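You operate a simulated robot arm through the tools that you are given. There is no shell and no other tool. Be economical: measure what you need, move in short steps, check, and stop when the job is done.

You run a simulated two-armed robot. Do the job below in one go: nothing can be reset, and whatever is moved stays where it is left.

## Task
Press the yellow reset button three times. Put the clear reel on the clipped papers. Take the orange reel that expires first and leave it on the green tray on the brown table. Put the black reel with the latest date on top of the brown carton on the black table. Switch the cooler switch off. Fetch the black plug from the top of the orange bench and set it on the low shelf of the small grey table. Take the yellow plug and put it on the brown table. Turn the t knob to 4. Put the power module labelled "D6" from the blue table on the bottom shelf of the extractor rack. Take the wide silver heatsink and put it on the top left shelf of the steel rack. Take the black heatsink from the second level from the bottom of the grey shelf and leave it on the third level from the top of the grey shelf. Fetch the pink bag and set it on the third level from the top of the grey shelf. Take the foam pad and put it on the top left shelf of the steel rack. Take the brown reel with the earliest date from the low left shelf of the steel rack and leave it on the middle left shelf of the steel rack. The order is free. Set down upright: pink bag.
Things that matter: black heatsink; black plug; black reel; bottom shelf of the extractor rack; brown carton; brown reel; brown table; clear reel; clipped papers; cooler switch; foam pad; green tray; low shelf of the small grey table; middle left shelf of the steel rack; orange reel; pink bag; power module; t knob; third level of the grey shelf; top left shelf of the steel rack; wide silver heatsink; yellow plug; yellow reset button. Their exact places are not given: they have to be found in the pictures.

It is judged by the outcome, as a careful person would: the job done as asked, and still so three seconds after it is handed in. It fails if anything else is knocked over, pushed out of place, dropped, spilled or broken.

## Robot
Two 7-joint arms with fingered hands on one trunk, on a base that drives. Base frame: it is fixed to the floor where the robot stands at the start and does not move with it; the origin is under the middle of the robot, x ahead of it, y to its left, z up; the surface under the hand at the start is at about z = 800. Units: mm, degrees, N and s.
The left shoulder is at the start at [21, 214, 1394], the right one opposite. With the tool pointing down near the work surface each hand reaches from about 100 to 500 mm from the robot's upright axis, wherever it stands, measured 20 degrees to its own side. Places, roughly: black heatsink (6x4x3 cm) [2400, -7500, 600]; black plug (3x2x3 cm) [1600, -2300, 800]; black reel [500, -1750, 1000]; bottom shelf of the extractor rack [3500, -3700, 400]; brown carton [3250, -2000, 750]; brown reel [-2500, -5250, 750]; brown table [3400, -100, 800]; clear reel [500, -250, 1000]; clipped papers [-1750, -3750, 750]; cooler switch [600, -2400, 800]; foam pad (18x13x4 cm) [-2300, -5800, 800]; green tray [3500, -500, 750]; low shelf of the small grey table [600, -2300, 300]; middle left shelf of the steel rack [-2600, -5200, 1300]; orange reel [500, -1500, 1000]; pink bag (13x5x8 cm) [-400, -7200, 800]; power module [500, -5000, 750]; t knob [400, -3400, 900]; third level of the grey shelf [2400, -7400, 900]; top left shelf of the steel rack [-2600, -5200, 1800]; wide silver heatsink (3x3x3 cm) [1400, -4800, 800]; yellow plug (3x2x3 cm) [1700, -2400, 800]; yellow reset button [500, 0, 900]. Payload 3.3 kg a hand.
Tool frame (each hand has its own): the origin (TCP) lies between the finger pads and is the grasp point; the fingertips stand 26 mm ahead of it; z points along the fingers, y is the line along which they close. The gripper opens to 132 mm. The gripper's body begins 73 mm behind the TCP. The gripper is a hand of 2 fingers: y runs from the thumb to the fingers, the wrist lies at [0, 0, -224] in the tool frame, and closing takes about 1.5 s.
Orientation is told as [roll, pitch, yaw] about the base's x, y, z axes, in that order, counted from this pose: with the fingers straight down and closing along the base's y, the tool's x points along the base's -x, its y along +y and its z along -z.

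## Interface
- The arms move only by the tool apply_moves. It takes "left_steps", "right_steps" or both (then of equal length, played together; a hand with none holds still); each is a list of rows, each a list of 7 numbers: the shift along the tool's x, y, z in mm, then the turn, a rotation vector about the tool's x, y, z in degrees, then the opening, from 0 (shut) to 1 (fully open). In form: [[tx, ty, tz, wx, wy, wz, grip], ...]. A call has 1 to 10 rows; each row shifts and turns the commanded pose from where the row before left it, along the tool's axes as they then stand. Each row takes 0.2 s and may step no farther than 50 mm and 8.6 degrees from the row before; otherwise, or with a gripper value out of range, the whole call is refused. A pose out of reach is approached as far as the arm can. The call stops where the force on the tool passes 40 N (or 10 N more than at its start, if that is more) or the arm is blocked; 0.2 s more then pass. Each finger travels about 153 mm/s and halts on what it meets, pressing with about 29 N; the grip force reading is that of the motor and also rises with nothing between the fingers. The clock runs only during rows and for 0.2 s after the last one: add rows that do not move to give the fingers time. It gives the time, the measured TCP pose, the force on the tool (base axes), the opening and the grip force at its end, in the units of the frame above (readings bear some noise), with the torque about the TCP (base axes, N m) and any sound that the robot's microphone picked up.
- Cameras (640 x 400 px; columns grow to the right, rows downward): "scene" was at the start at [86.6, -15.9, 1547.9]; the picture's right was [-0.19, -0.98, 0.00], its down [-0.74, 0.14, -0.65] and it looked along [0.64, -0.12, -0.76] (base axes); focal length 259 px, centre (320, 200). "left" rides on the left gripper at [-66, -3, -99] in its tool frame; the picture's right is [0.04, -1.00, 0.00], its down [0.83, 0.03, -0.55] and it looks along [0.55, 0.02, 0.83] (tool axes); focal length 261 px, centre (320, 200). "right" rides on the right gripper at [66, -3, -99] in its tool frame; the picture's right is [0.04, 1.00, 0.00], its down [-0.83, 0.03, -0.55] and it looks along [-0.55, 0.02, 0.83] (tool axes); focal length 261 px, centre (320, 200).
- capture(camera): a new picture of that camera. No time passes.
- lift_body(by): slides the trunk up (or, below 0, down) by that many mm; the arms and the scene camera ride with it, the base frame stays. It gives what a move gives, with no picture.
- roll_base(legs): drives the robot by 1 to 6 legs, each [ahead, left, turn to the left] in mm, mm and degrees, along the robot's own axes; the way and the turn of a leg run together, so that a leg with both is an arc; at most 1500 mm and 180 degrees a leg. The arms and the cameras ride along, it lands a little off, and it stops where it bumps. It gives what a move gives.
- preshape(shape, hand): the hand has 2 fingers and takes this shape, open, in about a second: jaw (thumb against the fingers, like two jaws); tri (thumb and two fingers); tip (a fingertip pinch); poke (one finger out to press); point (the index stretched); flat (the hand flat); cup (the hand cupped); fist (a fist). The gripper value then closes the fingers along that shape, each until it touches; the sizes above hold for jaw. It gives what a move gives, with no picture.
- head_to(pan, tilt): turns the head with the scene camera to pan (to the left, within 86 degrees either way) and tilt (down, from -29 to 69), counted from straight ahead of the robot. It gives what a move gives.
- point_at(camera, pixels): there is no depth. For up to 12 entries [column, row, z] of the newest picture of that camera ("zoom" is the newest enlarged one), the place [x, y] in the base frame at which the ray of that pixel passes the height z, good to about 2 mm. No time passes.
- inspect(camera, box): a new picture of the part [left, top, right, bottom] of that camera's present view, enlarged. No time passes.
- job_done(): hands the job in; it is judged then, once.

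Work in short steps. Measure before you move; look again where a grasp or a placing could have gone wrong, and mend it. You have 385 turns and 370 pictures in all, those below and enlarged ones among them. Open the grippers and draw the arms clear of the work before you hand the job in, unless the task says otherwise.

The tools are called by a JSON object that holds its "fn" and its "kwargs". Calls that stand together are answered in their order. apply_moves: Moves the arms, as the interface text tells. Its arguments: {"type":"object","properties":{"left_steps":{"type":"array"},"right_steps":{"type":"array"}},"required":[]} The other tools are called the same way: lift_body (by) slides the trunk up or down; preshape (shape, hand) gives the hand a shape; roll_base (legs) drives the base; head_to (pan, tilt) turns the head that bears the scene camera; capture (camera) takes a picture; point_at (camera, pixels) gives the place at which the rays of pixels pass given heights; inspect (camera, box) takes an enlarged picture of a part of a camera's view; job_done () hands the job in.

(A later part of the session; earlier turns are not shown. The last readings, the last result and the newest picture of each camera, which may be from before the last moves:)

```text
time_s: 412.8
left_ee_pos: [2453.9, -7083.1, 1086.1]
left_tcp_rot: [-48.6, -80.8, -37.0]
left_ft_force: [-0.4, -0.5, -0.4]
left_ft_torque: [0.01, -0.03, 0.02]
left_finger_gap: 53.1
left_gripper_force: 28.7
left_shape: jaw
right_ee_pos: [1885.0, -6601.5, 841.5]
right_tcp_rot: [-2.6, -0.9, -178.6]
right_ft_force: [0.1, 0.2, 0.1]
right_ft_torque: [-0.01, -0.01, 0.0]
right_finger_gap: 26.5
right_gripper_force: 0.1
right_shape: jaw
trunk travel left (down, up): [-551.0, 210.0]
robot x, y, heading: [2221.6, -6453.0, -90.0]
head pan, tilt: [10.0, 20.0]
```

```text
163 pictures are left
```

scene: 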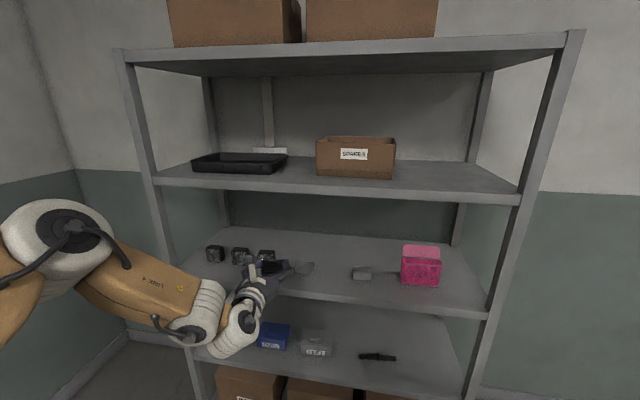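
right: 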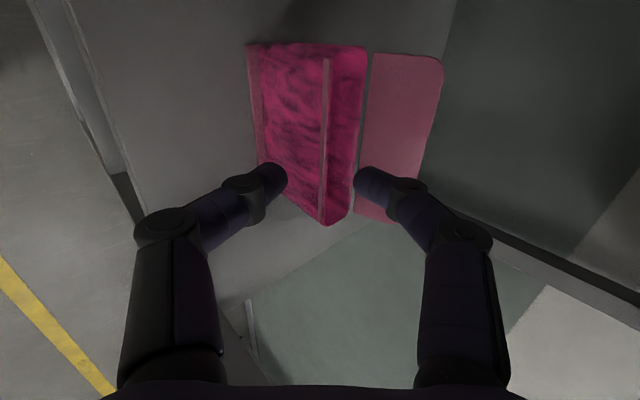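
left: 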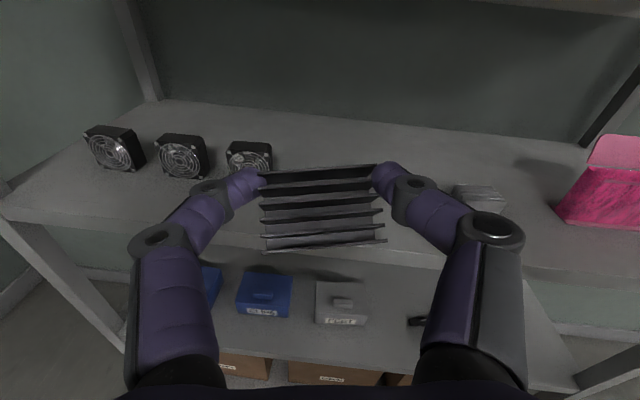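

Free spot on the third level: about (2320,-7285), in front between the silver blocks. I pitch the hand to 45° outside the shelf, shift right 134 mm and approach.

{"fn": "apply_moves", "kwargs": {"left_steps": [[0, 0, 0, 0, 7.8, 0, 0], [0, 0, 0, 0, 7.8, 0, 0], [0, 0, 0, 0, 7.8, 0, 0], [0, 0, 0, 0, 7.8, 0, 0], [0, 0, 0, 0, 7.8, 0, 0], [0, 0, 0, 0, 0, 0, 0]]}}

{"fn": "roll_base", "kwargs": {"legs": [[0, -134, 0], [100, 0, 0]]}}

{"fn": "capture", "kwargs": {"camera": "left"}}

{"fn": "capture", "kwargs": {"camera": "scene"}}

```text
time_s: 414.2
left_ee_pos: [2455.4, -7083.7, 1085.8]
left_tcp_rot: [-9.7, -44.3, -78.4]
left_ft_force: [0.4, 0.8, -0.3]
left_ft_torque: [0.0, 0.01, 0.03]
left_finger_gap: 53.0
left_gripper_force: 29.4
left_shape: jaw
right_ee_pos: [1884.8, -6600.0, 841.1]
right_tcp_rot: [-2.5, -0.9, -178.6]
right_ft_force: [-0.2, -0.1, 0.2]
right_ft_torque: [-0.02, 0.0, 0.01]
right_finger_gap: 26.6
right_gripper_force: 0.1
right_shape: jaw
trunk travel left (down, up): [-551.0, 210.0]
robot x, y, heading: [2217.8, -6451.7, -89.9]
head pan, tilt: [10.0, 20.0]
```

```text
time_s: 416.3
left_ee_pos: [2316.6, -7186.0, 1085.7]
left_tcp_rot: [-9.8, -44.4, -78.6]
left_ft_force: [0.4, -1.1, -0.6]
left_ft_torque: [0.02, -0.03, 0.02]
left_finger_gap: 52.9
left_gripper_force: 28.8
left_shape: jaw
right_ee_pos: [1750.6, -6703.1, 841.4]
right_tcp_rot: [-2.7, -0.9, -178.7]
right_ft_force: [-0.1, -0.6, 0.4]
right_ft_torque: [-0.03, 0.03, -0.04]
right_finger_gap: 26.2
right_gripper_force: 0.1
right_shape: jaw
trunk travel left (down, up): [-551.0, 210.0]
robot x, y, heading: [2083.6, -6551.7, -90.0]
head pan, tilt: [10.0, 20.0]
```

```text
162 pictures are left
```

left: 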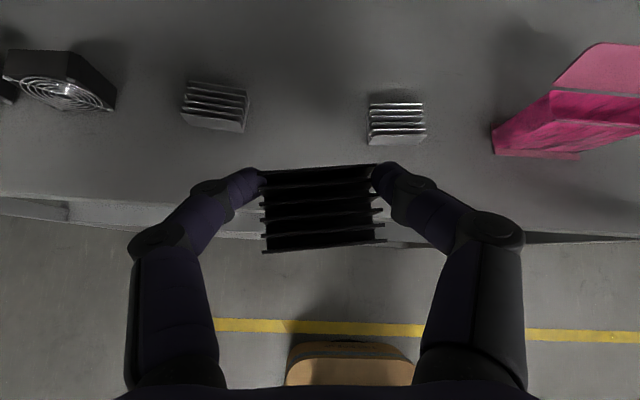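

```text
161 pictures are left
```

scene: 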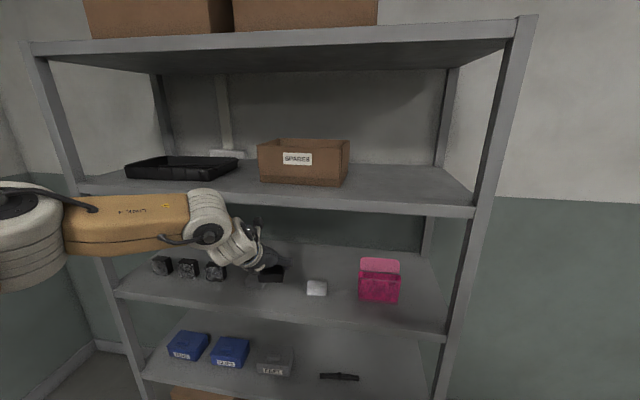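

I measure the silver blocks and edge at shelf height.

{"fn": "point_at", "kwargs": {"camera": "left", "pixels": [[183, 122, 910], [245, 132, 910], [370, 144, 910], [426, 142, 910], [200, 210, 910], [550, 235, 910], [300, 150, 910]]}}

```text
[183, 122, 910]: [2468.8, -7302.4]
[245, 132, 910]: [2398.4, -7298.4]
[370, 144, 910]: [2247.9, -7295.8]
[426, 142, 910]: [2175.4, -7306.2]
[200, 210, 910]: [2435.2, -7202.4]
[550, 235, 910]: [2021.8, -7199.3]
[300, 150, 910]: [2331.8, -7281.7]
```

Free width x 2248–2398. I drive ahead 84 mm, lower 110 mm and look.

{"fn": "roll_base", "kwargs": {"legs": [[84, 6, 0]]}}

{"fn": "lift_body", "kwargs": {"by": -112}}

{"fn": "capture", "kwargs": {"camera": "left"}}

{"fn": "inspect", "kwargs": {"camera": "scene", "box": [180, 180, 420, 340]}}

```text
time_s: 417.4
left_ee_pos: [2324.6, -7270.8, 1085.2]
left_tcp_rot: [-9.7, -44.3, -78.5]
left_ft_force: [-0.3, 0.9, -1.8]
left_ft_torque: [-0.01, -0.02, 0.0]
left_finger_gap: 53.2
left_gripper_force: 28.2
left_shape: jaw
right_ee_pos: [1755.9, -6786.9, 840.1]
right_tcp_rot: [-2.7, -0.9, -178.7]
right_ft_force: [-0.8, -0.5, 1.2]
right_ft_torque: [0.01, -0.01, 0.03]
right_finger_gap: 26.5
right_gripper_force: 0.0
right_shape: jaw
trunk travel left (down, up): [-551.0, 210.0]
robot x, y, heading: [2090.0, -6636.1, -90.3]
head pan, tilt: [10.0, 20.0]
```

```text
time_s: 418.8
left_ee_pos: [2324.4, -7268.8, 975.2]
left_tcp_rot: [-9.7, -44.5, -78.5]
left_ft_force: [0.2, 0.1, -1.2]
left_ft_torque: [-0.02, -0.04, 0.02]
left_finger_gap: 53.1
left_gripper_force: 29.0
left_shape: jaw
right_ee_pos: [1755.6, -6785.8, 728.5]
right_tcp_rot: [-2.7, -0.9, -178.7]
right_ft_force: [0.3, -0.5, -0.1]
right_ft_torque: [-0.02, 0.01, 0.01]
right_finger_gap: 26.3
right_gripper_force: 0.1
right_shape: jaw
trunk travel left (down, up): [-439.0, 322.0]
robot x, y, heading: [2091.2, -6637.1, -89.9]
head pan, tilt: [10.0, 20.0]
```

```text
160 pictures are left
```

left: 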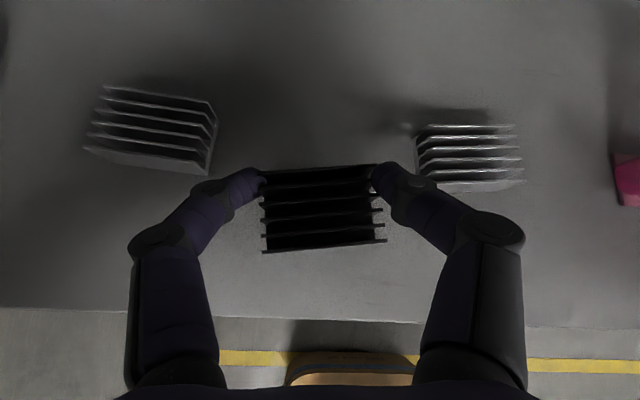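

```text
2.50 times, centred on (300, 260) of scene
```

zoom: 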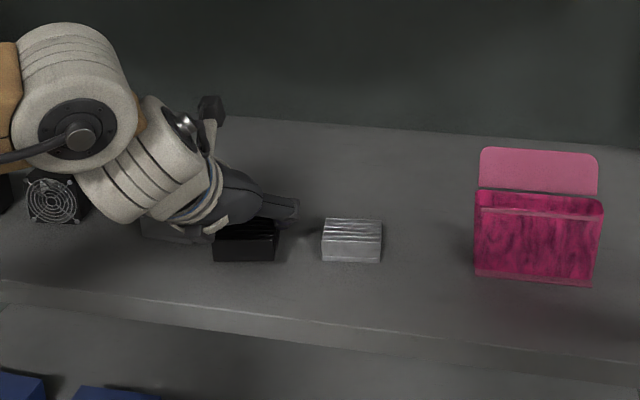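

I lower to contact in small steps.

{"fn": "lift_body", "kwargs": {"by": -24}}

{"fn": "lift_body", "kwargs": {"by": -8}}

```text
time_s: 419.5
left_ee_pos: [2324.2, -7270.5, 952.7]
left_tcp_rot: [-9.7, -44.5, -78.5]
left_ft_force: [1.7, -0.6, 6.6]
left_ft_torque: [-0.06, -0.26, 0.0]
left_finger_gap: 53.2
left_gripper_force: 28.7
left_shape: jaw
right_ee_pos: [1755.9, -6786.3, 705.6]
right_tcp_rot: [-2.6, -0.9, -178.6]
right_ft_force: [0.0, 0.9, -0.2]
right_ft_torque: [0.0, -0.02, -0.03]
right_finger_gap: 26.1
right_gripper_force: 0.1
right_shape: jaw
trunk travel left (down, up): [-415.0, 346.0]
robot x, y, heading: [2088.3, -6635.0, -89.9]
head pan, tilt: [10.0, 20.0]
```

```text
time_s: 420.1
left_ee_pos: [2324.1, -7268.5, 950.5]
left_tcp_rot: [-10.2, -45.2, -78.0]
left_ft_force: [4.8, -5.8, 36.7]
left_ft_torque: [-0.5, -0.39, -0.06]
left_finger_gap: 53.4
left_gripper_force: 28.8
left_shape: jaw
right_ee_pos: [1755.5, -6785.0, 698.6]
right_tcp_rot: [-2.3, -0.9, -178.6]
right_ft_force: [0.0, -0.4, 0.5]
right_ft_torque: [0.01, 0.0, 0.04]
right_finger_gap: 26.4
right_gripper_force: 0.0
right_shape: jaw
trunk travel left (down, up): [-407.0, 354.0]
robot x, y, heading: [2090.5, -6634.8, -89.9]
head pan, tilt: [10.0, 20.0]
```

Contact. I ease up 5 mm, open, and withdraw along the fingers.

{"fn": "lift_body", "kwargs": {"by": 5}}

{"fn": "apply_moves", "kwargs": {"left_steps": [[0, 0, 0, 0, 0, 0, 0.5], [0, 0, 0, 0, 0, 0, 0.6], [0, 0, 0, 0, 0, 0, 0.6], [0, 0, -30, 0, 0, 0, 0.6], [0, 0, -40, 0, 0, 0, 0.6], [0, 0, -40, 0, 0, 0, 0.6]]}}

{"fn": "roll_base", "kwargs": {"legs": [[-250, 0, 0]]}}

{"fn": "capture", "kwargs": {"camera": "scene"}}

```text
time_s: 420.6
left_ee_pos: [2324.9, -7269.0, 950.7]
left_tcp_rot: [-9.8, -44.8, -78.3]
left_ft_force: [4.0, -8.2, 25.7]
left_ft_torque: [-0.4, -0.31, -0.02]
left_finger_gap: 52.9
left_gripper_force: 29.1
left_shape: jaw
right_ee_pos: [1755.9, -6785.5, 703.7]
right_tcp_rot: [-2.5, -0.9, -178.7]
right_ft_force: [-0.5, -0.2, 0.1]
right_ft_torque: [0.0, 0.0, 0.0]
right_finger_gap: 26.7
right_gripper_force: 0.1
right_shape: jaw
trunk travel left (down, up): [-412.0, 349.0]
robot x, y, heading: [2091.2, -6635.6, -90.1]
head pan, tilt: [10.0, 20.0]
```

```text
time_s: 422.0
left_ee_pos: [2327.4, -7188.7, 1025.4]
left_tcp_rot: [-9.6, -44.5, -78.4]
left_ft_force: [0.7, -0.2, -0.1]
left_ft_torque: [0.03, -0.02, -0.02]
left_finger_gap: 78.7
left_gripper_force: 0.0
left_shape: jaw
right_ee_pos: [1755.4, -6785.8, 702.6]
right_tcp_rot: [-2.7, -0.9, -178.7]
right_ft_force: [0.2, -0.2, -0.7]
right_ft_torque: [-0.02, 0.03, 0.01]
right_finger_gap: 26.7
right_gripper_force: 0.2
right_shape: jaw
trunk travel left (down, up): [-412.0, 349.0]
robot x, y, heading: [2090.5, -6634.8, -90.0]
head pan, tilt: [10.0, 20.0]
```

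```text
time_s: 423.8
left_ee_pos: [2328.2, -6937.0, 1025.4]
left_tcp_rot: [-9.8, -44.6, -78.4]
left_ft_force: [-1.0, -0.1, -0.8]
left_ft_torque: [0.01, 0.02, -0.01]
left_finger_gap: 79.1
left_gripper_force: 0.0
left_shape: jaw
right_ee_pos: [1755.9, -6534.7, 701.3]
right_tcp_rot: [-2.7, -0.7, -178.5]
right_ft_force: [0.5, 1.0, 0.4]
right_ft_torque: [0.01, 0.0, -0.01]
right_finger_gap: 26.4
right_gripper_force: 0.1
right_shape: jaw
trunk travel left (down, up): [-412.0, 349.0]
robot x, y, heading: [2088.9, -6384.7, -90.1]
head pan, tilt: [10.0, 20.0]
```

```text
158 pictures are left
```

scene: 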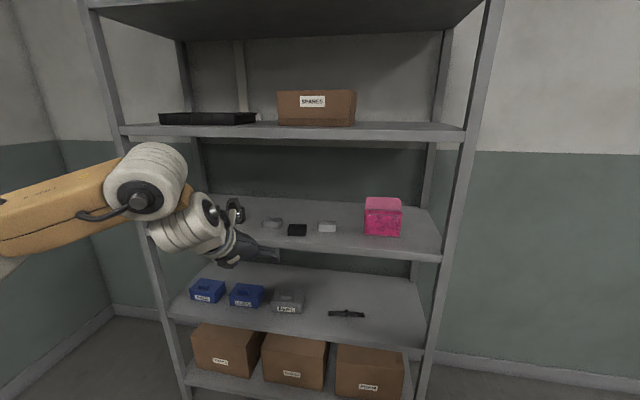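

The black heatsink is in place. Next the silver heatsink around (1400,-4800). I tuck the left hand, drive along +y and face the bench.

{"fn": "apply_moves", "kwargs": {"left_steps": [[0, 0, -40, 0, 8, 5, 0.3], [10, 0, -40, 0, 8, 0, 0.3], [20, 0, -35, 0, 8, 0, 0.3], [30, 0, -30, 0, 8, 0, 0.3], [40, 0, -20, 0, 8, 0, 0.3], [40, 0, -10, 0, 4, 0, 0.3], [40, 0, 0, 0, 0, 0, 0.3]]}}

{"fn": "roll_base", "kwargs": {"legs": [[-1450, 0, 0], [0, 0, -90]]}}

{"fn": "lift_body", "kwargs": {"by": 300}}

{"fn": "head_to", "kwargs": {"pan": 0, "tilt": 30}}

{"fn": "capture", "kwargs": {"camera": "scene"}}

```text
refused: row 1 steps farther than a row can; nothing moved
```

```text
time_s: 434.9
left_ee_pos: [1536.1, -5163.3, 1024.3]
left_tcp_rot: [-9.8, -44.6, -168.5]
left_ft_force: [1.1, -0.3, -0.2]
left_ft_torque: [0.02, 0.0, 0.0]
left_finger_gap: 78.9
left_gripper_force: 0.0
left_shape: jaw
right_ee_pos: [1940.0, -4592.2, 702.2]
right_tcp_rot: [-2.6, -0.9, 91.3]
right_ft_force: [0.3, 0.7, 0.3]
right_ft_torque: [-0.01, -0.04, 0.0]
right_finger_gap: 26.6
right_gripper_force: 0.0
right_shape: jaw
trunk travel left (down, up): [-412.0, 349.0]
robot x, y, heading: [2089.2, -4927.0, 180.0]
head pan, tilt: [10.0, 20.0]
```

```text
time_s: 437.9
left_ee_pos: [1537.4, -5165.2, 1325.1]
left_tcp_rot: [-9.7, -44.4, -168.4]
left_ft_force: [-0.4, 0.5, -0.8]
left_ft_torque: [-0.01, 0.0, 0.03]
left_finger_gap: 78.7
left_gripper_force: 0.1
left_shape: jaw
right_ee_pos: [1940.0, -4592.9, 1002.3]
right_tcp_rot: [-2.6, -0.9, 91.3]
right_ft_force: [0.1, -0.5, -0.3]
right_ft_torque: [0.01, 0.0, -0.02]
right_finger_gap: 26.7
right_gripper_force: 0.1
right_shape: jaw
trunk travel left (down, up): [-712.0, 49.0]
robot x, y, heading: [2086.1, -4925.6, 179.8]
head pan, tilt: [10.0, 20.0]
```

```text
time_s: 438.6
left_ee_pos: [1535.7, -5163.9, 1325.4]
left_tcp_rot: [-9.7, -44.5, -168.3]
left_ft_force: [-0.1, -1.0, 0.0]
left_ft_torque: [0.01, -0.02, 0.01]
left_finger_gap: 78.7
left_gripper_force: 0.0
left_shape: jaw
right_ee_pos: [1939.7, -4593.5, 1002.0]
right_tcp_rot: [-2.6, -0.9, 91.4]
right_ft_force: [0.4, 0.6, 0.9]
right_ft_torque: [-0.02, -0.01, 0.0]
right_finger_gap: 26.4
right_gripper_force: 0.2
right_shape: jaw
trunk travel left (down, up): [-712.0, 49.0]
robot x, y, heading: [2090.5, -4927.9, 179.9]
head pan, tilt: [0.0, 30.0]
```

```text
157 pictures are left
```

scene: 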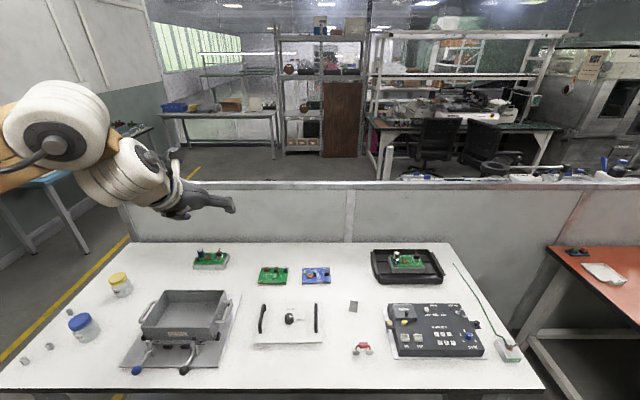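

White bench with many parts; a grey block at (353,306) and small ones at lower left. I enlarge and measure.

{"fn": "inspect", "kwargs": {"camera": "scene", "box": [300, 270, 400, 350]}}

{"fn": "inspect", "kwargs": {"camera": "scene", "box": [0, 290, 120, 380]}}

{"fn": "point_at", "kwargs": {"camera": "scene", "pixels": [[353, 306, 760], [50, 348, 760], [25, 360, 760], [70, 313, 760], [300, 388, 750], [300, 243, 750], [545, 385, 750]]}}

```text
5.00 times, centred on (350, 310) of scene
```

zoom: 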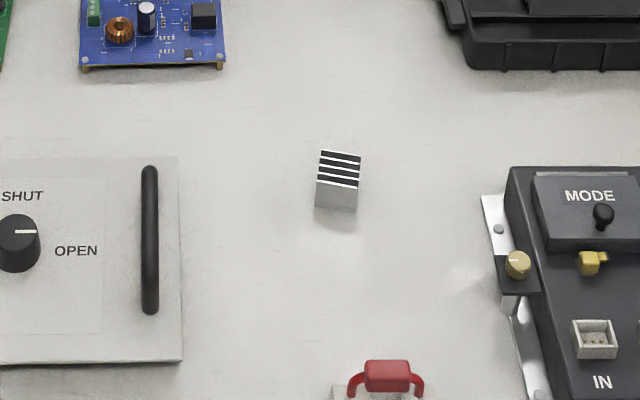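

```text
4.44 times, centred on (60, 335) of scene
```

zoom: 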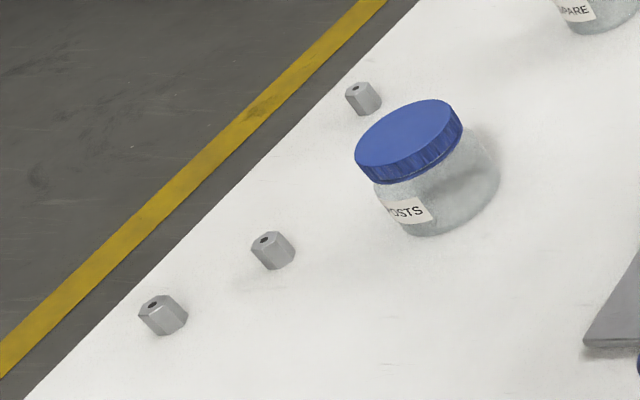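

```text
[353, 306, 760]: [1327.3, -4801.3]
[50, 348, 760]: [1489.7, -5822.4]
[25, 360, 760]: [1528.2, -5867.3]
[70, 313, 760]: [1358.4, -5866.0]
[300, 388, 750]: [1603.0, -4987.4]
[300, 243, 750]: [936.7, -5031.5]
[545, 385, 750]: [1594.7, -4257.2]
```

The finned silver heatsink is at (1327,-4801). I set the left hand to a 30° down pitch, extend 60 mm, shift the base right 363 mm and lower.

{"fn": "apply_moves", "kwargs": {"left_steps": [[0, 0, 10, 0, -7.5, 0, 0.45], [0, 0, 20, 0, -7.5, 0, 0.45], [-10, 0, 20, 0, 0, 6, 0.45], [-10, 0, 20, 0, 0, 0, 0.45], [0, 0, 0, 0, 0, 0, 0.45]]}}

{"fn": "roll_base", "kwargs": {"legs": [[0, -363, 0]]}}

{"fn": "lift_body", "kwargs": {"by": -400}}

{"fn": "capture", "kwargs": {"camera": "left"}}

```text
time_s: 439.8
left_ee_pos: [1470.4, -5166.3, 1303.3]
left_tcp_rot: [-3.4, -60.1, -175.3]
left_ft_force: [0.7, 0.5, 0.1]
left_ft_torque: [0.02, -0.03, -0.01]
left_finger_gap: 60.2
left_gripper_force: 0.0
left_shape: jaw
right_ee_pos: [1940.3, -4593.6, 1002.0]
right_tcp_rot: [-2.6, -0.9, 91.3]
right_ft_force: [-0.2, 0.7, 1.2]
right_ft_torque: [-0.01, 0.01, 0.0]
right_finger_gap: 26.6
right_gripper_force: 0.1
right_shape: jaw
trunk travel left (down, up): [-712.0, 49.0]
robot x, y, heading: [2090.1, -4928.4, 180.1]
head pan, tilt: [0.0, 30.0]
```

```text
time_s: 442.1
left_ee_pos: [1467.8, -4803.4, 1303.7]
left_tcp_rot: [-3.4, -60.1, -175.4]
left_ft_force: [-0.6, 0.0, 0.3]
left_ft_torque: [-0.01, 0.02, 0.04]
left_finger_gap: 59.8
left_gripper_force: 0.0
left_shape: jaw
right_ee_pos: [1940.1, -4229.0, 1001.5]
right_tcp_rot: [-2.6, -0.9, 91.3]
right_ft_force: [0.6, 0.6, -0.4]
right_ft_torque: [-0.04, 0.01, 0.04]
right_finger_gap: 26.7
right_gripper_force: 0.0
right_shape: jaw
trunk travel left (down, up): [-712.0, 49.0]
robot x, y, heading: [2087.9, -4564.2, 179.9]
head pan, tilt: [0.0, 30.0]
```

```text
time_s: 446.0
left_ee_pos: [1468.9, -4803.1, 902.9]
left_tcp_rot: [-3.5, -60.1, -175.3]
left_ft_force: [-0.1, 0.6, 0.3]
left_ft_torque: [-0.03, -0.02, -0.01]
left_finger_gap: 59.7
left_gripper_force: 0.1
left_shape: jaw
right_ee_pos: [1942.0, -4230.7, 602.1]
right_tcp_rot: [-2.6, -0.9, 91.2]
right_ft_force: [-0.6, 0.4, 0.3]
right_ft_torque: [-0.01, -0.01, 0.01]
right_finger_gap: 26.5
right_gripper_force: 0.0
right_shape: jaw
trunk travel left (down, up): [-312.0, 449.0]
robot x, y, heading: [2090.3, -4566.9, 179.8]
head pan, tilt: [0.0, 30.0]
```

```text
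154 pictures are left
```

left: 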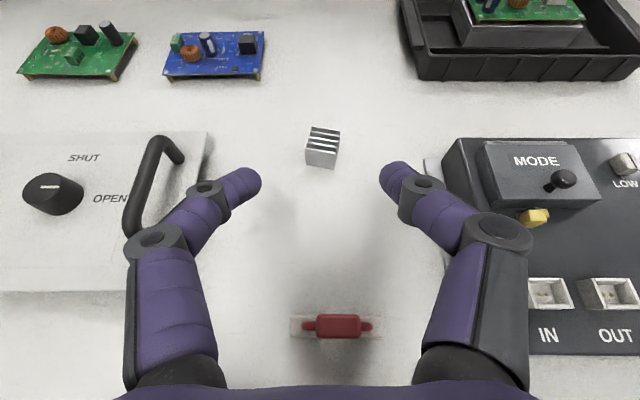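

I measure the heatsink from this camera.

{"fn": "point_at", "kwargs": {"camera": "left", "pixels": [[306, 163, 750], [335, 168, 750], [306, 147, 780], [338, 151, 780], [312, 128, 780], [340, 131, 780], [330, 338, 750], [425, 160, 800], [150, 140, 800]]}}

```text
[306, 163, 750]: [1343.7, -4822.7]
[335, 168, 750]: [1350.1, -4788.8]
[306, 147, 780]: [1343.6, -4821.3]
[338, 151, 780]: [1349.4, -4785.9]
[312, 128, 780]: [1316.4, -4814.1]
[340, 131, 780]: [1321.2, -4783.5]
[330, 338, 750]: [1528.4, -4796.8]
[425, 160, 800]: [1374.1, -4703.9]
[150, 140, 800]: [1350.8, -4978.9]
```

Centre (1332,-4803), rotated ~10°. I drive 126 mm ahead, align by 10°, lower 110 mm and look.

{"fn": "roll_base", "kwargs": {"legs": [[126, 0, 0]]}}

{"fn": "apply_moves", "kwargs": {"left_steps": [[0, 0, 0, 0, 0, 6, 0.45], [0, 0, 0, 0, 0, 5, 0.45], [0, 0, 0, 0, 0, 0, 0.45]]}}

{"fn": "lift_body", "kwargs": {"by": -105}}

{"fn": "capture", "kwargs": {"camera": "left"}}

```text
time_s: 447.2
left_ee_pos: [1342.6, -4803.7, 902.8]
left_tcp_rot: [-3.5, -60.0, -175.2]
left_ft_force: [0.5, 0.4, 1.7]
left_ft_torque: [-0.03, 0.02, 0.0]
left_finger_gap: 59.6
left_gripper_force: 0.0
left_shape: jaw
right_ee_pos: [1813.1, -4230.7, 601.7]
right_tcp_rot: [-2.6, -0.8, 91.1]
right_ft_force: [0.4, 0.2, 0.2]
right_ft_torque: [0.01, 0.01, 0.01]
right_finger_gap: 26.5
right_gripper_force: 0.0
right_shape: jaw
trunk travel left (down, up): [-312.0, 449.0]
robot x, y, heading: [1960.0, -4565.2, 179.9]
head pan, tilt: [0.0, 30.0]
```

```text
time_s: 448.0
left_ee_pos: [1343.2, -4803.5, 903.8]
left_tcp_rot: [15.2, -58.9, 162.9]
left_ft_force: [0.7, 0.3, 0.3]
left_ft_torque: [-0.02, 0.01, -0.02]
left_finger_gap: 60.2
left_gripper_force: 0.1
left_shape: jaw
right_ee_pos: [1813.7, -4229.6, 601.8]
right_tcp_rot: [-2.6, -0.9, 91.2]
right_ft_force: [-1.3, 1.1, 0.5]
right_ft_torque: [-0.03, -0.01, 0.01]
right_finger_gap: 26.6
right_gripper_force: 0.0
right_shape: jaw
trunk travel left (down, up): [-312.0, 449.0]
robot x, y, heading: [1962.4, -4563.9, 180.0]
head pan, tilt: [0.0, 30.0]
```

```text
time_s: 449.4
left_ee_pos: [1342.1, -4803.1, 801.8]
left_tcp_rot: [15.0, -59.5, 163.2]
left_ft_force: [-5.5, 2.1, 17.9]
left_ft_torque: [0.75, 0.44, 0.2]
left_finger_gap: 58.7
left_gripper_force: 0.1
left_shape: jaw
right_ee_pos: [1815.3, -4230.5, 498.3]
right_tcp_rot: [-2.5, -0.9, 91.2]
right_ft_force: [0.0, -1.1, -0.5]
right_ft_torque: [0.01, -0.01, 0.02]
right_finger_gap: 26.6
right_gripper_force: 0.0
right_shape: jaw
trunk travel left (down, up): [-207.0, 554.0]
robot x, y, heading: [1962.7, -4565.2, 179.9]
head pan, tilt: [0.0, 30.0]
```

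```text
153 pictures are left
```

left: 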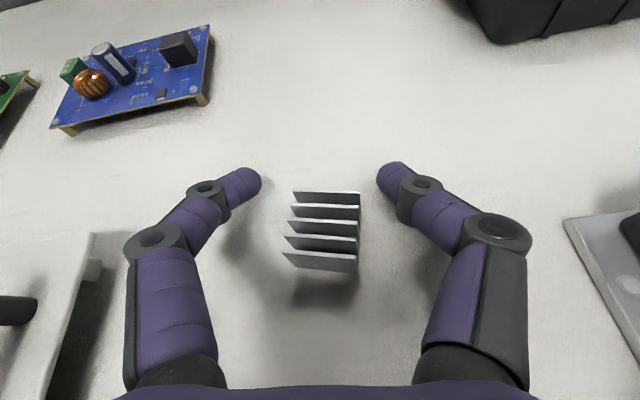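

A light contact (18 N) appears, with the hand rolled. I raise 20 mm, undo the roll, and look at the scene.

{"fn": "lift_body", "kwargs": {"by": 25}}

{"fn": "apply_moves", "kwargs": {"left_steps": [[0, 0, 0, 0, 0, -6, 0.45], [0, 0, 0, 0, 0, -5, 0.45], [0, 0, 0, 0, 0, 0, 0.45]]}}

{"fn": "head_to", "kwargs": {"pan": 20, "tilt": 40}}

{"fn": "inspect", "kwargs": {"camera": "scene", "box": [200, 60, 520, 280]}}

{"fn": "capture", "kwargs": {"camera": "left"}}

```text
time_s: 450.1
left_ee_pos: [1341.9, -4803.7, 821.2]
left_tcp_rot: [15.3, -58.7, 162.9]
left_ft_force: [0.3, 0.6, 0.7]
left_ft_torque: [0.01, 0.0, -0.01]
left_finger_gap: 59.6
left_gripper_force: 0.0
left_shape: jaw
right_ee_pos: [1813.8, -4231.6, 521.7]
right_tcp_rot: [-2.7, -0.9, 91.2]
right_ft_force: [0.1, 0.9, -0.2]
right_ft_torque: [0.02, -0.01, 0.01]
right_finger_gap: 26.7
right_gripper_force: 0.0
right_shape: jaw
trunk travel left (down, up): [-232.0, 529.0]
robot x, y, heading: [1962.5, -4562.9, 179.9]
head pan, tilt: [0.0, 30.0]
```

```text
time_s: 450.9
left_ee_pos: [1342.6, -4804.8, 822.4]
left_tcp_rot: [-3.7, -59.9, -175.2]
left_ft_force: [0.5, -0.9, -0.5]
left_ft_torque: [0.01, -0.01, -0.04]
left_finger_gap: 59.4
left_gripper_force: 0.0
left_shape: jaw
right_ee_pos: [1815.2, -4230.7, 522.0]
right_tcp_rot: [-2.5, -0.9, 91.2]
right_ft_force: [0.0, 0.4, 0.6]
right_ft_torque: [0.02, 0.01, -0.01]
right_finger_gap: 26.5
right_gripper_force: 0.0
right_shape: jaw
trunk travel left (down, up): [-232.0, 529.0]
robot x, y, heading: [1960.3, -4567.7, 179.8]
head pan, tilt: [0.0, 30.0]
```

```text
time_s: 451.7
left_ee_pos: [1342.3, -4803.4, 821.7]
left_tcp_rot: [-3.5, -60.1, -175.3]
left_ft_force: [-0.1, -0.2, 0.1]
left_ft_torque: [-0.02, 0.01, -0.02]
left_finger_gap: 59.6
left_gripper_force: 0.0
left_shape: jaw
right_ee_pos: [1814.6, -4230.3, 522.8]
right_tcp_rot: [-2.6, -0.9, 91.2]
right_ft_force: [-0.4, -0.3, -0.7]
right_ft_torque: [0.0, 0.03, -0.01]
right_finger_gap: 26.6
right_gripper_force: 0.0
right_shape: jaw
trunk travel left (down, up): [-232.0, 529.0]
robot x, y, heading: [1963.1, -4568.1, 180.0]
head pan, tilt: [20.0, 40.0]
```

```text
1.82 times, centred on (360, 170) of scene
```

zoom: 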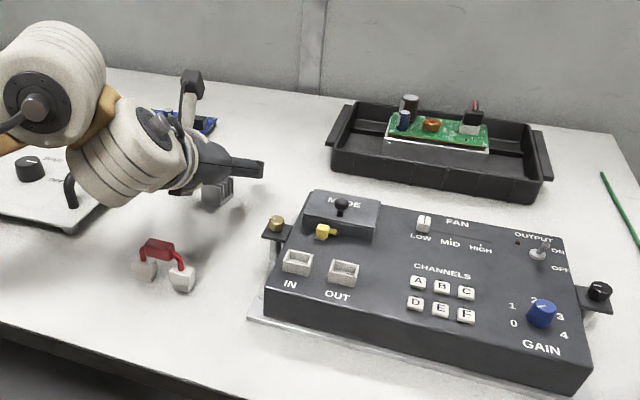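

```text
151 pictures are left
```

left: 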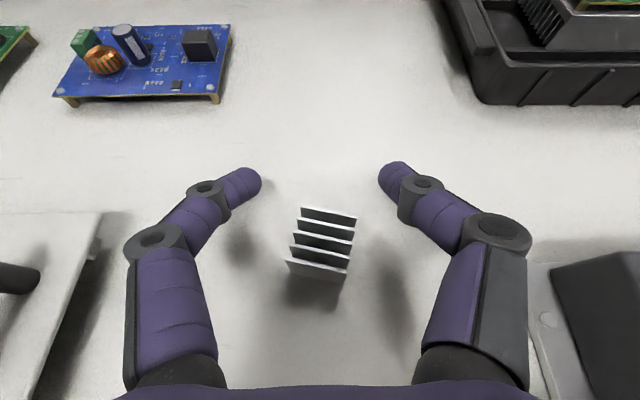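

Clear. I lower without the roll, in two steps, watching the force.

{"fn": "lift_body", "kwargs": {"by": -30}}

{"fn": "lift_body", "kwargs": {"by": -15}}

{"fn": "capture", "kwargs": {"camera": "left"}}

```text
time_s: 452.5
left_ee_pos: [1342.8, -4802.9, 797.8]
left_tcp_rot: [-3.7, -60.6, -175.1]
left_ft_force: [-7.7, -1.0, 24.7]
left_ft_torque: [-1.02, 0.66, -0.35]
left_finger_gap: 59.8
left_gripper_force: 0.0
left_shape: jaw
right_ee_pos: [1814.4, -4230.2, 493.0]
right_tcp_rot: [-2.4, -0.9, 91.2]
right_ft_force: [0.1, 0.8, -1.0]
right_ft_torque: [0.01, -0.03, 0.01]
right_finger_gap: 26.5
right_gripper_force: 0.0
right_shape: jaw
trunk travel left (down, up): [-202.0, 559.0]
robot x, y, heading: [1962.6, -4564.5, 179.9]
head pan, tilt: [20.0, 40.0]
```

```text
time_s: 452.9
left_ee_pos: [1339.9, -4805.3, 798.0]
left_tcp_rot: [-4.3, -61.2, -174.5]
left_ft_force: [-2.2, 0.0, 12.2]
left_ft_torque: [-0.41, 0.26, -0.04]
left_finger_gap: 59.1
left_gripper_force: 0.1
left_shape: jaw
right_ee_pos: [1815.9, -4230.3, 487.5]
right_tcp_rot: [-2.5, -0.9, 91.3]
right_ft_force: [0.0, -0.4, -0.9]
right_ft_torque: [0.02, 0.01, 0.01]
right_finger_gap: 26.6
right_gripper_force: 0.0
right_shape: jaw
trunk travel left (down, up): [-198.0, 563.0]
robot x, y, heading: [1963.4, -4563.2, 179.9]
head pan, tilt: [20.0, 40.0]
stopped: the force on the tool passed its limit at 47 N (the readings are from after the stop); the commanded pose is now the measured one
```

```text
150 pictures are left
```

left: 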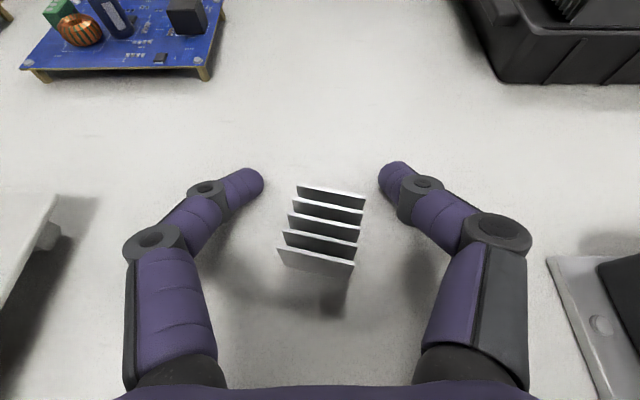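

The contact seems to be the bench itself (its top is about z 773, higher than assumed). I measure the heatsink at that height.

{"fn": "lift_body", "kwargs": {"by": 5}}

{"fn": "capture", "kwargs": {"camera": "left"}}

{"fn": "point_at", "kwargs": {"camera": "left", "pixels": [[298, 188, 803], [365, 196, 803], [280, 250, 803], [355, 262, 803], [320, 225, 803]]}}

```text
time_s: 453.4
left_ee_pos: [1341.2, -4803.9, 798.2]
left_tcp_rot: [-3.9, -60.8, -174.8]
left_ft_force: [-0.1, -0.1, -0.4]
left_ft_torque: [-0.02, -0.02, -0.02]
left_finger_gap: 58.9
left_gripper_force: 0.1
left_shape: jaw
right_ee_pos: [1815.2, -4230.9, 491.9]
right_tcp_rot: [-2.7, -0.9, 91.2]
right_ft_force: [-1.1, -0.3, -0.2]
right_ft_torque: [0.05, 0.01, 0.01]
right_finger_gap: 26.6
right_gripper_force: 0.1
right_shape: jaw
trunk travel left (down, up): [-203.0, 558.0]
robot x, y, heading: [1961.3, -4563.7, 180.1]
head pan, tilt: [20.0, 40.0]
```

```text
149 pictures are left
```

left: 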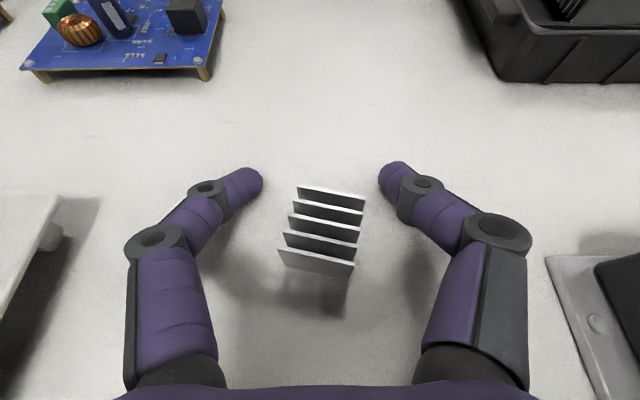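

```text
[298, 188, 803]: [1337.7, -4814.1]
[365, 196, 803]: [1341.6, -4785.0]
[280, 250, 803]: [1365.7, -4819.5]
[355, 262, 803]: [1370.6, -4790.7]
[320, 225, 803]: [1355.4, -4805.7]
```

The heatsink centre is x≈1354. I back the base 24 mm and close.

{"fn": "roll_base", "kwargs": {"legs": [[-24, 0, 0]]}}

{"fn": "apply_moves", "kwargs": {"left_steps": [[0, 0, 0, 0, 0, 0, 0.35], [0, 0, 0, 0, 0, 0, 0.2], [0, 0, 0, 0, 0, 0, 0], [0, 0, 0, 0, 0, 0, 0], [0, 0, 0, 0, 0, 0, 0]]}}

{"fn": "capture", "kwargs": {"camera": "left"}}

```text
time_s: 454.2
left_ee_pos: [1364.0, -4804.5, 799.9]
left_tcp_rot: [-3.9, -61.0, -174.7]
left_ft_force: [0.1, -0.1, 1.3]
left_ft_torque: [-0.01, -0.02, -0.02]
left_finger_gap: 58.8
left_gripper_force: 0.1
left_shape: jaw
right_ee_pos: [1839.2, -4230.9, 493.1]
right_tcp_rot: [-2.8, -0.9, 91.1]
right_ft_force: [0.5, 0.2, -0.4]
right_ft_torque: [0.01, 0.0, 0.0]
right_finger_gap: 26.5
right_gripper_force: 0.0
right_shape: jaw
trunk travel left (down, up): [-203.0, 558.0]
robot x, y, heading: [1985.3, -4565.7, 180.1]
head pan, tilt: [20.0, 40.0]
```

```text
time_s: 455.4
left_ee_pos: [1364.4, -4804.9, 799.7]
left_tcp_rot: [-3.9, -61.0, -174.7]
left_ft_force: [0.4, -0.1, 1.1]
left_ft_torque: [0.01, 0.0, 0.02]
left_finger_gap: 24.7
left_gripper_force: 28.5
left_shape: jaw
right_ee_pos: [1837.4, -4230.5, 493.2]
right_tcp_rot: [-2.7, -1.0, 91.1]
right_ft_force: [0.0, 0.0, 0.0]
right_ft_torque: [-0.02, 0.04, 0.03]
right_finger_gap: 26.4
right_gripper_force: 0.0
right_shape: jaw
trunk travel left (down, up): [-203.0, 558.0]
robot x, y, heading: [1988.4, -4563.9, 180.0]
head pan, tilt: [20.0, 40.0]
```

```text
148 pictures are left
```

left: 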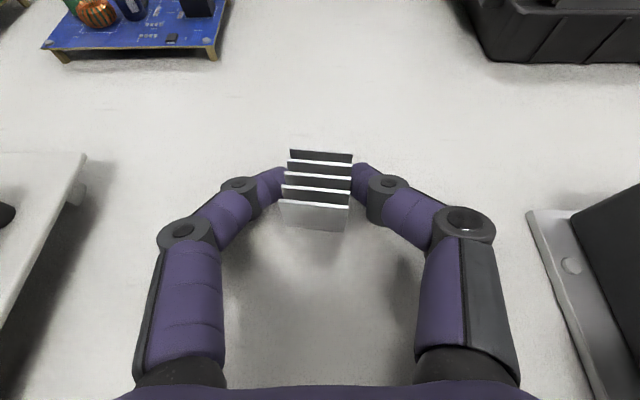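

Gripped (24.7 mm). I raise the trunk fully and drive around the south side towards the steel rack.

{"fn": "lift_body", "kwargs": {"by": 300}}

{"fn": "lift_body", "kwargs": {"by": 257}}

{"fn": "roll_base", "kwargs": {"legs": [[-110, 0, 0], [0, 1000, 0], [0, 830, 0], [1500, 0, 0], [1500, 0, 0]]}}

{"fn": "roll_base", "kwargs": {"legs": [[550, 0, 0], [0, -1250, 0]]}}

{"fn": "capture", "kwargs": {"camera": "left"}}

```text
time_s: 458.4
left_ee_pos: [1364.0, -4804.9, 1099.4]
left_tcp_rot: [-4.0, -60.9, -174.6]
left_ft_force: [0.3, -0.2, -0.5]
left_ft_torque: [0.0, 0.03, -0.01]
left_finger_gap: 24.3
left_gripper_force: 29.3
left_shape: jaw
right_ee_pos: [1839.1, -4231.1, 793.4]
right_tcp_rot: [-2.6, -0.9, 91.2]
right_ft_force: [1.2, 0.3, 0.3]
right_ft_torque: [0.02, 0.02, 0.0]
right_finger_gap: 26.7
right_gripper_force: 0.1
right_shape: jaw
trunk travel left (down, up): [-503.0, 258.0]
robot x, y, heading: [1985.7, -4567.1, 179.8]
head pan, tilt: [20.0, 40.0]
```

```text
time_s: 461.1
left_ee_pos: [1364.2, -4804.9, 1357.1]
left_tcp_rot: [-4.0, -60.9, -174.7]
left_ft_force: [-0.1, 0.8, -0.6]
left_ft_torque: [-0.02, 0.01, 0.0]
left_finger_gap: 24.2
left_gripper_force: 28.9
left_shape: jaw
right_ee_pos: [1838.3, -4230.3, 1050.1]
right_tcp_rot: [-2.7, -0.9, 91.3]
right_ft_force: [0.0, -0.1, 0.2]
right_ft_torque: [0.01, 0.02, 0.03]
right_finger_gap: 26.3
right_gripper_force: 0.0
right_shape: jaw
trunk travel left (down, up): [-760.0, 1.0]
robot x, y, heading: [1985.4, -4569.0, 179.8]
head pan, tilt: [20.0, 40.0]
```

```text
time_s: 485.1
left_ee_pos: [-1509.8, -6694.5, 1357.3]
left_tcp_rot: [-4.0, -60.8, -173.5]
left_ft_force: [0.5, -0.9, -0.2]
left_ft_torque: [0.02, 0.02, -0.02]
left_finger_gap: 24.5
left_gripper_force: 28.4
left_shape: jaw
right_ee_pos: [-1046.5, -6110.0, 1050.1]
right_tcp_rot: [-2.6, -1.0, 92.5]
right_ft_force: [0.1, 0.7, 0.2]
right_ft_torque: [0.02, -0.03, 0.0]
right_finger_gap: 26.7
right_gripper_force: 0.1
right_shape: jaw
trunk travel left (down, up): [-760.0, 1.0]
robot x, y, heading: [-893.0, -6442.6, -178.6]
head pan, tilt: [20.0, 40.0]
```

```text
time_s: 494.2
left_ee_pos: [-2087.3, -5456.2, 1357.2]
left_tcp_rot: [-3.9, -60.9, -173.1]
left_ft_force: [-0.8, 0.5, 0.1]
left_ft_torque: [0.02, 0.02, -0.01]
left_finger_gap: 24.5
left_gripper_force: 29.4
left_shape: jaw
right_ee_pos: [-1630.9, -4870.1, 1050.2]
right_tcp_rot: [-2.7, -0.9, 92.9]
right_ft_force: [0.0, 0.2, -0.1]
right_ft_torque: [-0.01, 0.0, 0.0]
right_finger_gap: 26.6
right_gripper_force: 0.1
right_shape: jaw
trunk travel left (down, up): [-760.0, 1.0]
robot x, y, heading: [-1473.1, -5200.2, -178.5]
head pan, tilt: [20.0, 40.0]
```

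```text
147 pictures are left
```

left: 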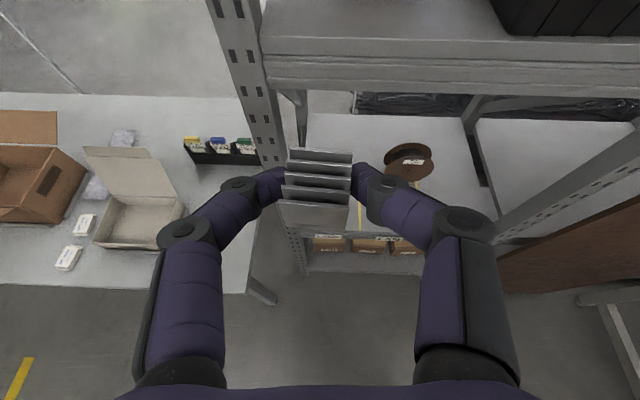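

I align and raise the arm with the heatsink, pulling back a little as it rises.

{"fn": "roll_base", "kwargs": {"legs": [[0, -106, -1.5]]}}

{"fn": "apply_moves", "kwargs": {"left_steps": [[-23, 0, -24, 0, 0, 0, 0], [-23, 0, -24, 0, 0, 0, 0], [-23, 0, -24, 0, 0, 0, 0], [-23, 0, -24, 0, 0, 0, 0], [-23, 0, -24, 0, 0, 0, 0], [-23, 0, -24, 0, 0, 0, 0], [-23, 0, -24, 0, 0, 0, 0], [-23, 0, -24, 0, 0, 0, 0], [-23, 0, -24, 0, 0, 0, 0], [-23, 0, -24, 0, 0, 0, 0]]}}

{"fn": "apply_moves", "kwargs": {"left_steps": [[-23, 0, -24, 0, 0, 0, 0], [-23, 0, -24, 0, 0, 0, 0], [-23, 0, -24, 0, 0, 0, 0], [-23, 0, -24, 0, 0, 0, 0], [-23, 0, -24, 0, 0, 0, 0], [0, 0, 0, 0, 0, 0, 0]]}}

{"fn": "capture", "kwargs": {"camera": "left"}}

```text
time_s: 495.4
left_ee_pos: [-2095.5, -5334.2, 1356.9]
left_tcp_rot: [-3.9, -60.9, -174.5]
left_ft_force: [-0.3, -0.1, 0.3]
left_ft_torque: [-0.01, 0.02, 0.01]
left_finger_gap: 24.5
left_gripper_force: 28.7
left_shape: jaw
right_ee_pos: [-1624.7, -4758.7, 1049.2]
right_tcp_rot: [-2.7, -0.8, 91.4]
right_ft_force: [0.5, 0.6, -0.4]
right_ft_torque: [-0.03, -0.01, 0.02]
right_finger_gap: 26.5
right_gripper_force: 0.0
right_shape: jaw
trunk travel left (down, up): [-760.0, 1.0]
robot x, y, heading: [-1474.6, -5090.7, -179.8]
head pan, tilt: [20.0, 40.0]
```

```text
time_s: 497.6
left_ee_pos: [-1996.4, -5341.0, 1674.7]
left_tcp_rot: [-3.8, -61.0, -174.6]
left_ft_force: [-0.1, -0.7, -0.2]
left_ft_torque: [0.05, 0.01, 0.0]
left_finger_gap: 24.4
left_gripper_force: 29.1
left_shape: jaw
right_ee_pos: [-1623.6, -4757.3, 1048.6]
right_tcp_rot: [-2.5, -0.9, 91.5]
right_ft_force: [0.0, 0.4, 0.7]
right_ft_torque: [-0.01, 0.06, 0.05]
right_finger_gap: 26.4
right_gripper_force: 0.1
right_shape: jaw
trunk travel left (down, up): [-760.0, 1.0]
robot x, y, heading: [-1473.5, -5095.2, -179.9]
head pan, tilt: [20.0, 40.0]
```

```text
time_s: 499.0
left_ee_pos: [-1935.3, -5334.9, 1819.5]
left_tcp_rot: [-3.9, -61.0, -174.7]
left_ft_force: [-0.4, -0.2, 0.0]
left_ft_torque: [-0.02, 0.0, 0.01]
left_finger_gap: 24.4
left_gripper_force: 29.4
left_shape: jaw
left hand out of reach, approached as far as the arm can: row 5
right_ee_pos: [-1622.5, -4758.4, 1050.7]
right_tcp_rot: [-2.7, -0.9, 91.4]
right_ft_force: [-0.7, -0.2, 0.1]
right_ft_torque: [-0.04, -0.01, -0.02]
right_finger_gap: 26.2
right_gripper_force: 0.1
right_shape: jaw
trunk travel left (down, up): [-760.0, 1.0]
robot x, y, heading: [-1474.6, -5096.2, -179.8]
head pan, tilt: [20.0, 40.0]
```

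```text
146 pictures are left
```

left: 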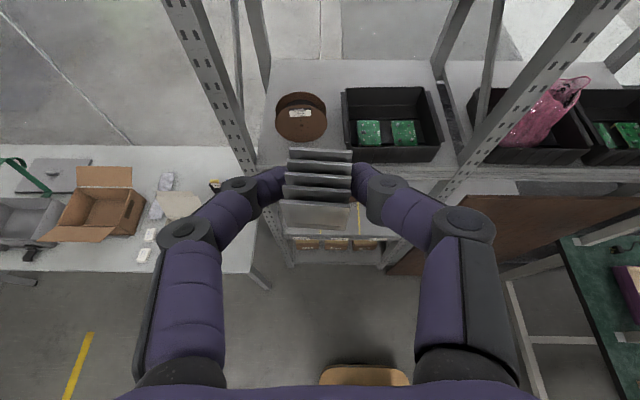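

I need ~25 mm more height; I pitch the hand up 8.5° about the wrist, then drive in.

{"fn": "apply_moves", "kwargs": {"left_steps": [[-16, 0, 0, 0, -4.2, 0, 0], [-17, 0, 0, 0, -4.3, 0, 0], [0, 0, 0, 0, 0, 0, 0]]}}

{"fn": "roll_base", "kwargs": {"legs": [[300, 0, 0]]}}

{"fn": "capture", "kwargs": {"camera": "left"}}

{"fn": "head_to", "kwargs": {"pan": 15, "tilt": -10}}

{"fn": "capture", "kwargs": {"camera": "scene"}}

```text
time_s: 499.8
left_ee_pos: [-1950.1, -5337.0, 1850.0]
left_tcp_rot: [-5.4, -69.5, -172.8]
left_ft_force: [-0.6, -0.4, 0.3]
left_ft_torque: [-0.04, 0.03, 0.05]
left_finger_gap: 24.3
left_gripper_force: 29.0
left_shape: jaw
right_ee_pos: [-1621.1, -4759.2, 1049.5]
right_tcp_rot: [-2.7, -1.0, 91.4]
right_ft_force: [0.0, -0.6, 0.0]
right_ft_torque: [0.01, 0.02, -0.02]
right_finger_gap: 26.7
right_gripper_force: 0.1
right_shape: jaw
trunk travel left (down, up): [-760.0, 1.0]
robot x, y, heading: [-1473.4, -5096.4, -179.9]
head pan, tilt: [20.0, 40.0]
```

```text
time_s: 501.9
left_ee_pos: [-2255.1, -5338.5, 1849.0]
left_tcp_rot: [-5.4, -69.4, -172.9]
left_ft_force: [-0.3, 0.0, -0.3]
left_ft_torque: [-0.02, 0.03, -0.02]
left_finger_gap: 24.3
left_gripper_force: 29.0
left_shape: jaw
right_ee_pos: [-1927.0, -4760.6, 1050.0]
right_tcp_rot: [-2.6, -0.9, 91.5]
right_ft_force: [-0.9, -0.6, 0.2]
right_ft_torque: [-0.01, -0.04, 0.03]
right_finger_gap: 26.4
right_gripper_force: 0.1
right_shape: jaw
trunk travel left (down, up): [-760.0, 1.0]
robot x, y, heading: [-1776.0, -5092.5, -179.7]
head pan, tilt: [20.0, 40.0]
```

```text
145 pictures are left
```

left: 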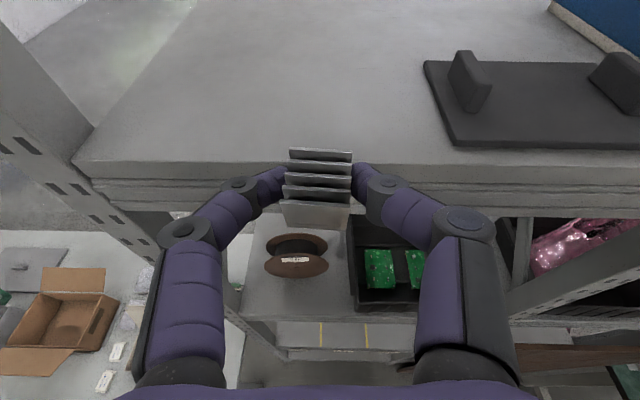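

```text
time_s: 503.0
left_ee_pos: [-2255.2, -5339.0, 1849.1]
left_tcp_rot: [-5.3, -69.4, -172.9]
left_ft_force: [0.7, 0.4, -0.4]
left_ft_torque: [0.0, -0.01, 0.0]
left_finger_gap: 24.3
left_gripper_force: 29.5
left_shape: jaw
right_ee_pos: [-1927.1, -4758.6, 1049.9]
right_tcp_rot: [-2.6, -1.0, 91.4]
right_ft_force: [-0.5, 0.5, 1.0]
right_ft_torque: [0.0, 0.0, 0.01]
right_finger_gap: 26.5
right_gripper_force: 0.3
right_shape: jaw
trunk travel left (down, up): [-760.0, 1.0]
robot x, y, heading: [-1779.3, -5095.0, -179.9]
head pan, tilt: [15.0, -10.0]
```

```text
144 pictures are left
```

scene: 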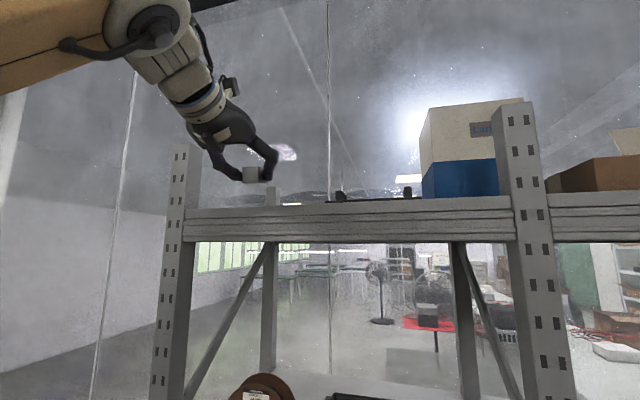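

I drive 110 mm further and lower to contact.

{"fn": "roll_base", "kwargs": {"legs": [[110, 0, 0]]}}

{"fn": "lift_body", "kwargs": {"by": -18}}

{"fn": "lift_body", "kwargs": {"by": -7}}

{"fn": "capture", "kwargs": {"camera": "left"}}

```text
time_s: 504.2
left_ee_pos: [-2365.7, -5338.4, 1848.4]
left_tcp_rot: [-5.5, -69.4, -172.8]
left_ft_force: [-0.2, 0.4, 0.1]
left_ft_torque: [-0.03, 0.01, 0.0]
left_finger_gap: 24.3
left_gripper_force: 28.7
left_shape: jaw
right_ee_pos: [-2036.8, -4760.0, 1050.0]
right_tcp_rot: [-2.6, -1.0, 91.4]
right_ft_force: [-0.3, -0.8, -0.8]
right_ft_torque: [-0.02, 0.02, -0.02]
right_finger_gap: 26.3
right_gripper_force: 0.1
right_shape: jaw
trunk travel left (down, up): [-760.0, 1.0]
robot x, y, heading: [-1888.2, -5096.0, -179.9]
head pan, tilt: [15.0, -10.0]
```

```text
time_s: 504.9
left_ee_pos: [-2365.3, -5337.9, 1830.7]
left_tcp_rot: [-5.5, -69.4, -172.9]
left_ft_force: [0.0, 0.1, -0.6]
left_ft_torque: [0.01, -0.04, 0.03]
left_finger_gap: 24.5
left_gripper_force: 28.7
left_shape: jaw
right_ee_pos: [-2036.9, -4760.1, 1032.8]
right_tcp_rot: [-2.7, -1.0, 91.4]
right_ft_force: [-0.1, -0.1, -0.3]
right_ft_torque: [-0.03, -0.01, 0.02]
right_finger_gap: 26.6
right_gripper_force: 0.1
right_shape: jaw
trunk travel left (down, up): [-742.0, 19.0]
robot x, y, heading: [-1884.9, -5091.7, -180.3]
head pan, tilt: [15.0, -10.0]
```

```text
time_s: 505.4
left_ee_pos: [-2364.3, -5339.7, 1823.5]
left_tcp_rot: [-5.4, -69.3, -172.9]
left_ft_force: [0.7, -0.3, -0.2]
left_ft_torque: [0.0, 0.01, -0.05]
left_finger_gap: 24.2
left_gripper_force: 29.1
left_shape: jaw
right_ee_pos: [-2037.6, -4759.7, 1023.8]
right_tcp_rot: [-2.7, -1.0, 91.4]
right_ft_force: [0.9, -0.3, 0.9]
right_ft_torque: [0.0, 0.02, 0.02]
right_finger_gap: 26.5
right_gripper_force: 0.0
right_shape: jaw
trunk travel left (down, up): [-735.0, 26.0]
robot x, y, heading: [-1887.1, -5092.1, -179.8]
head pan, tilt: [15.0, -10.0]
```

```text
143 pictures are left
```

left: 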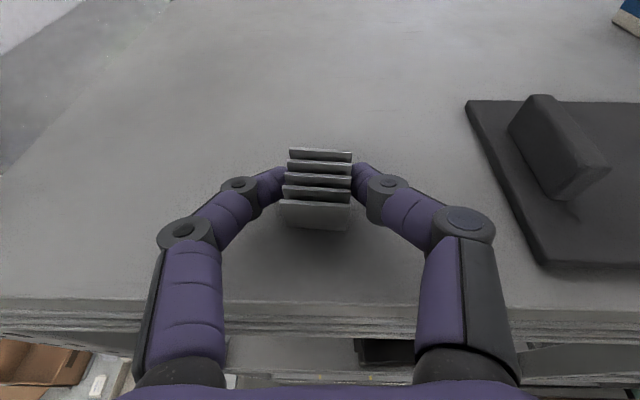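

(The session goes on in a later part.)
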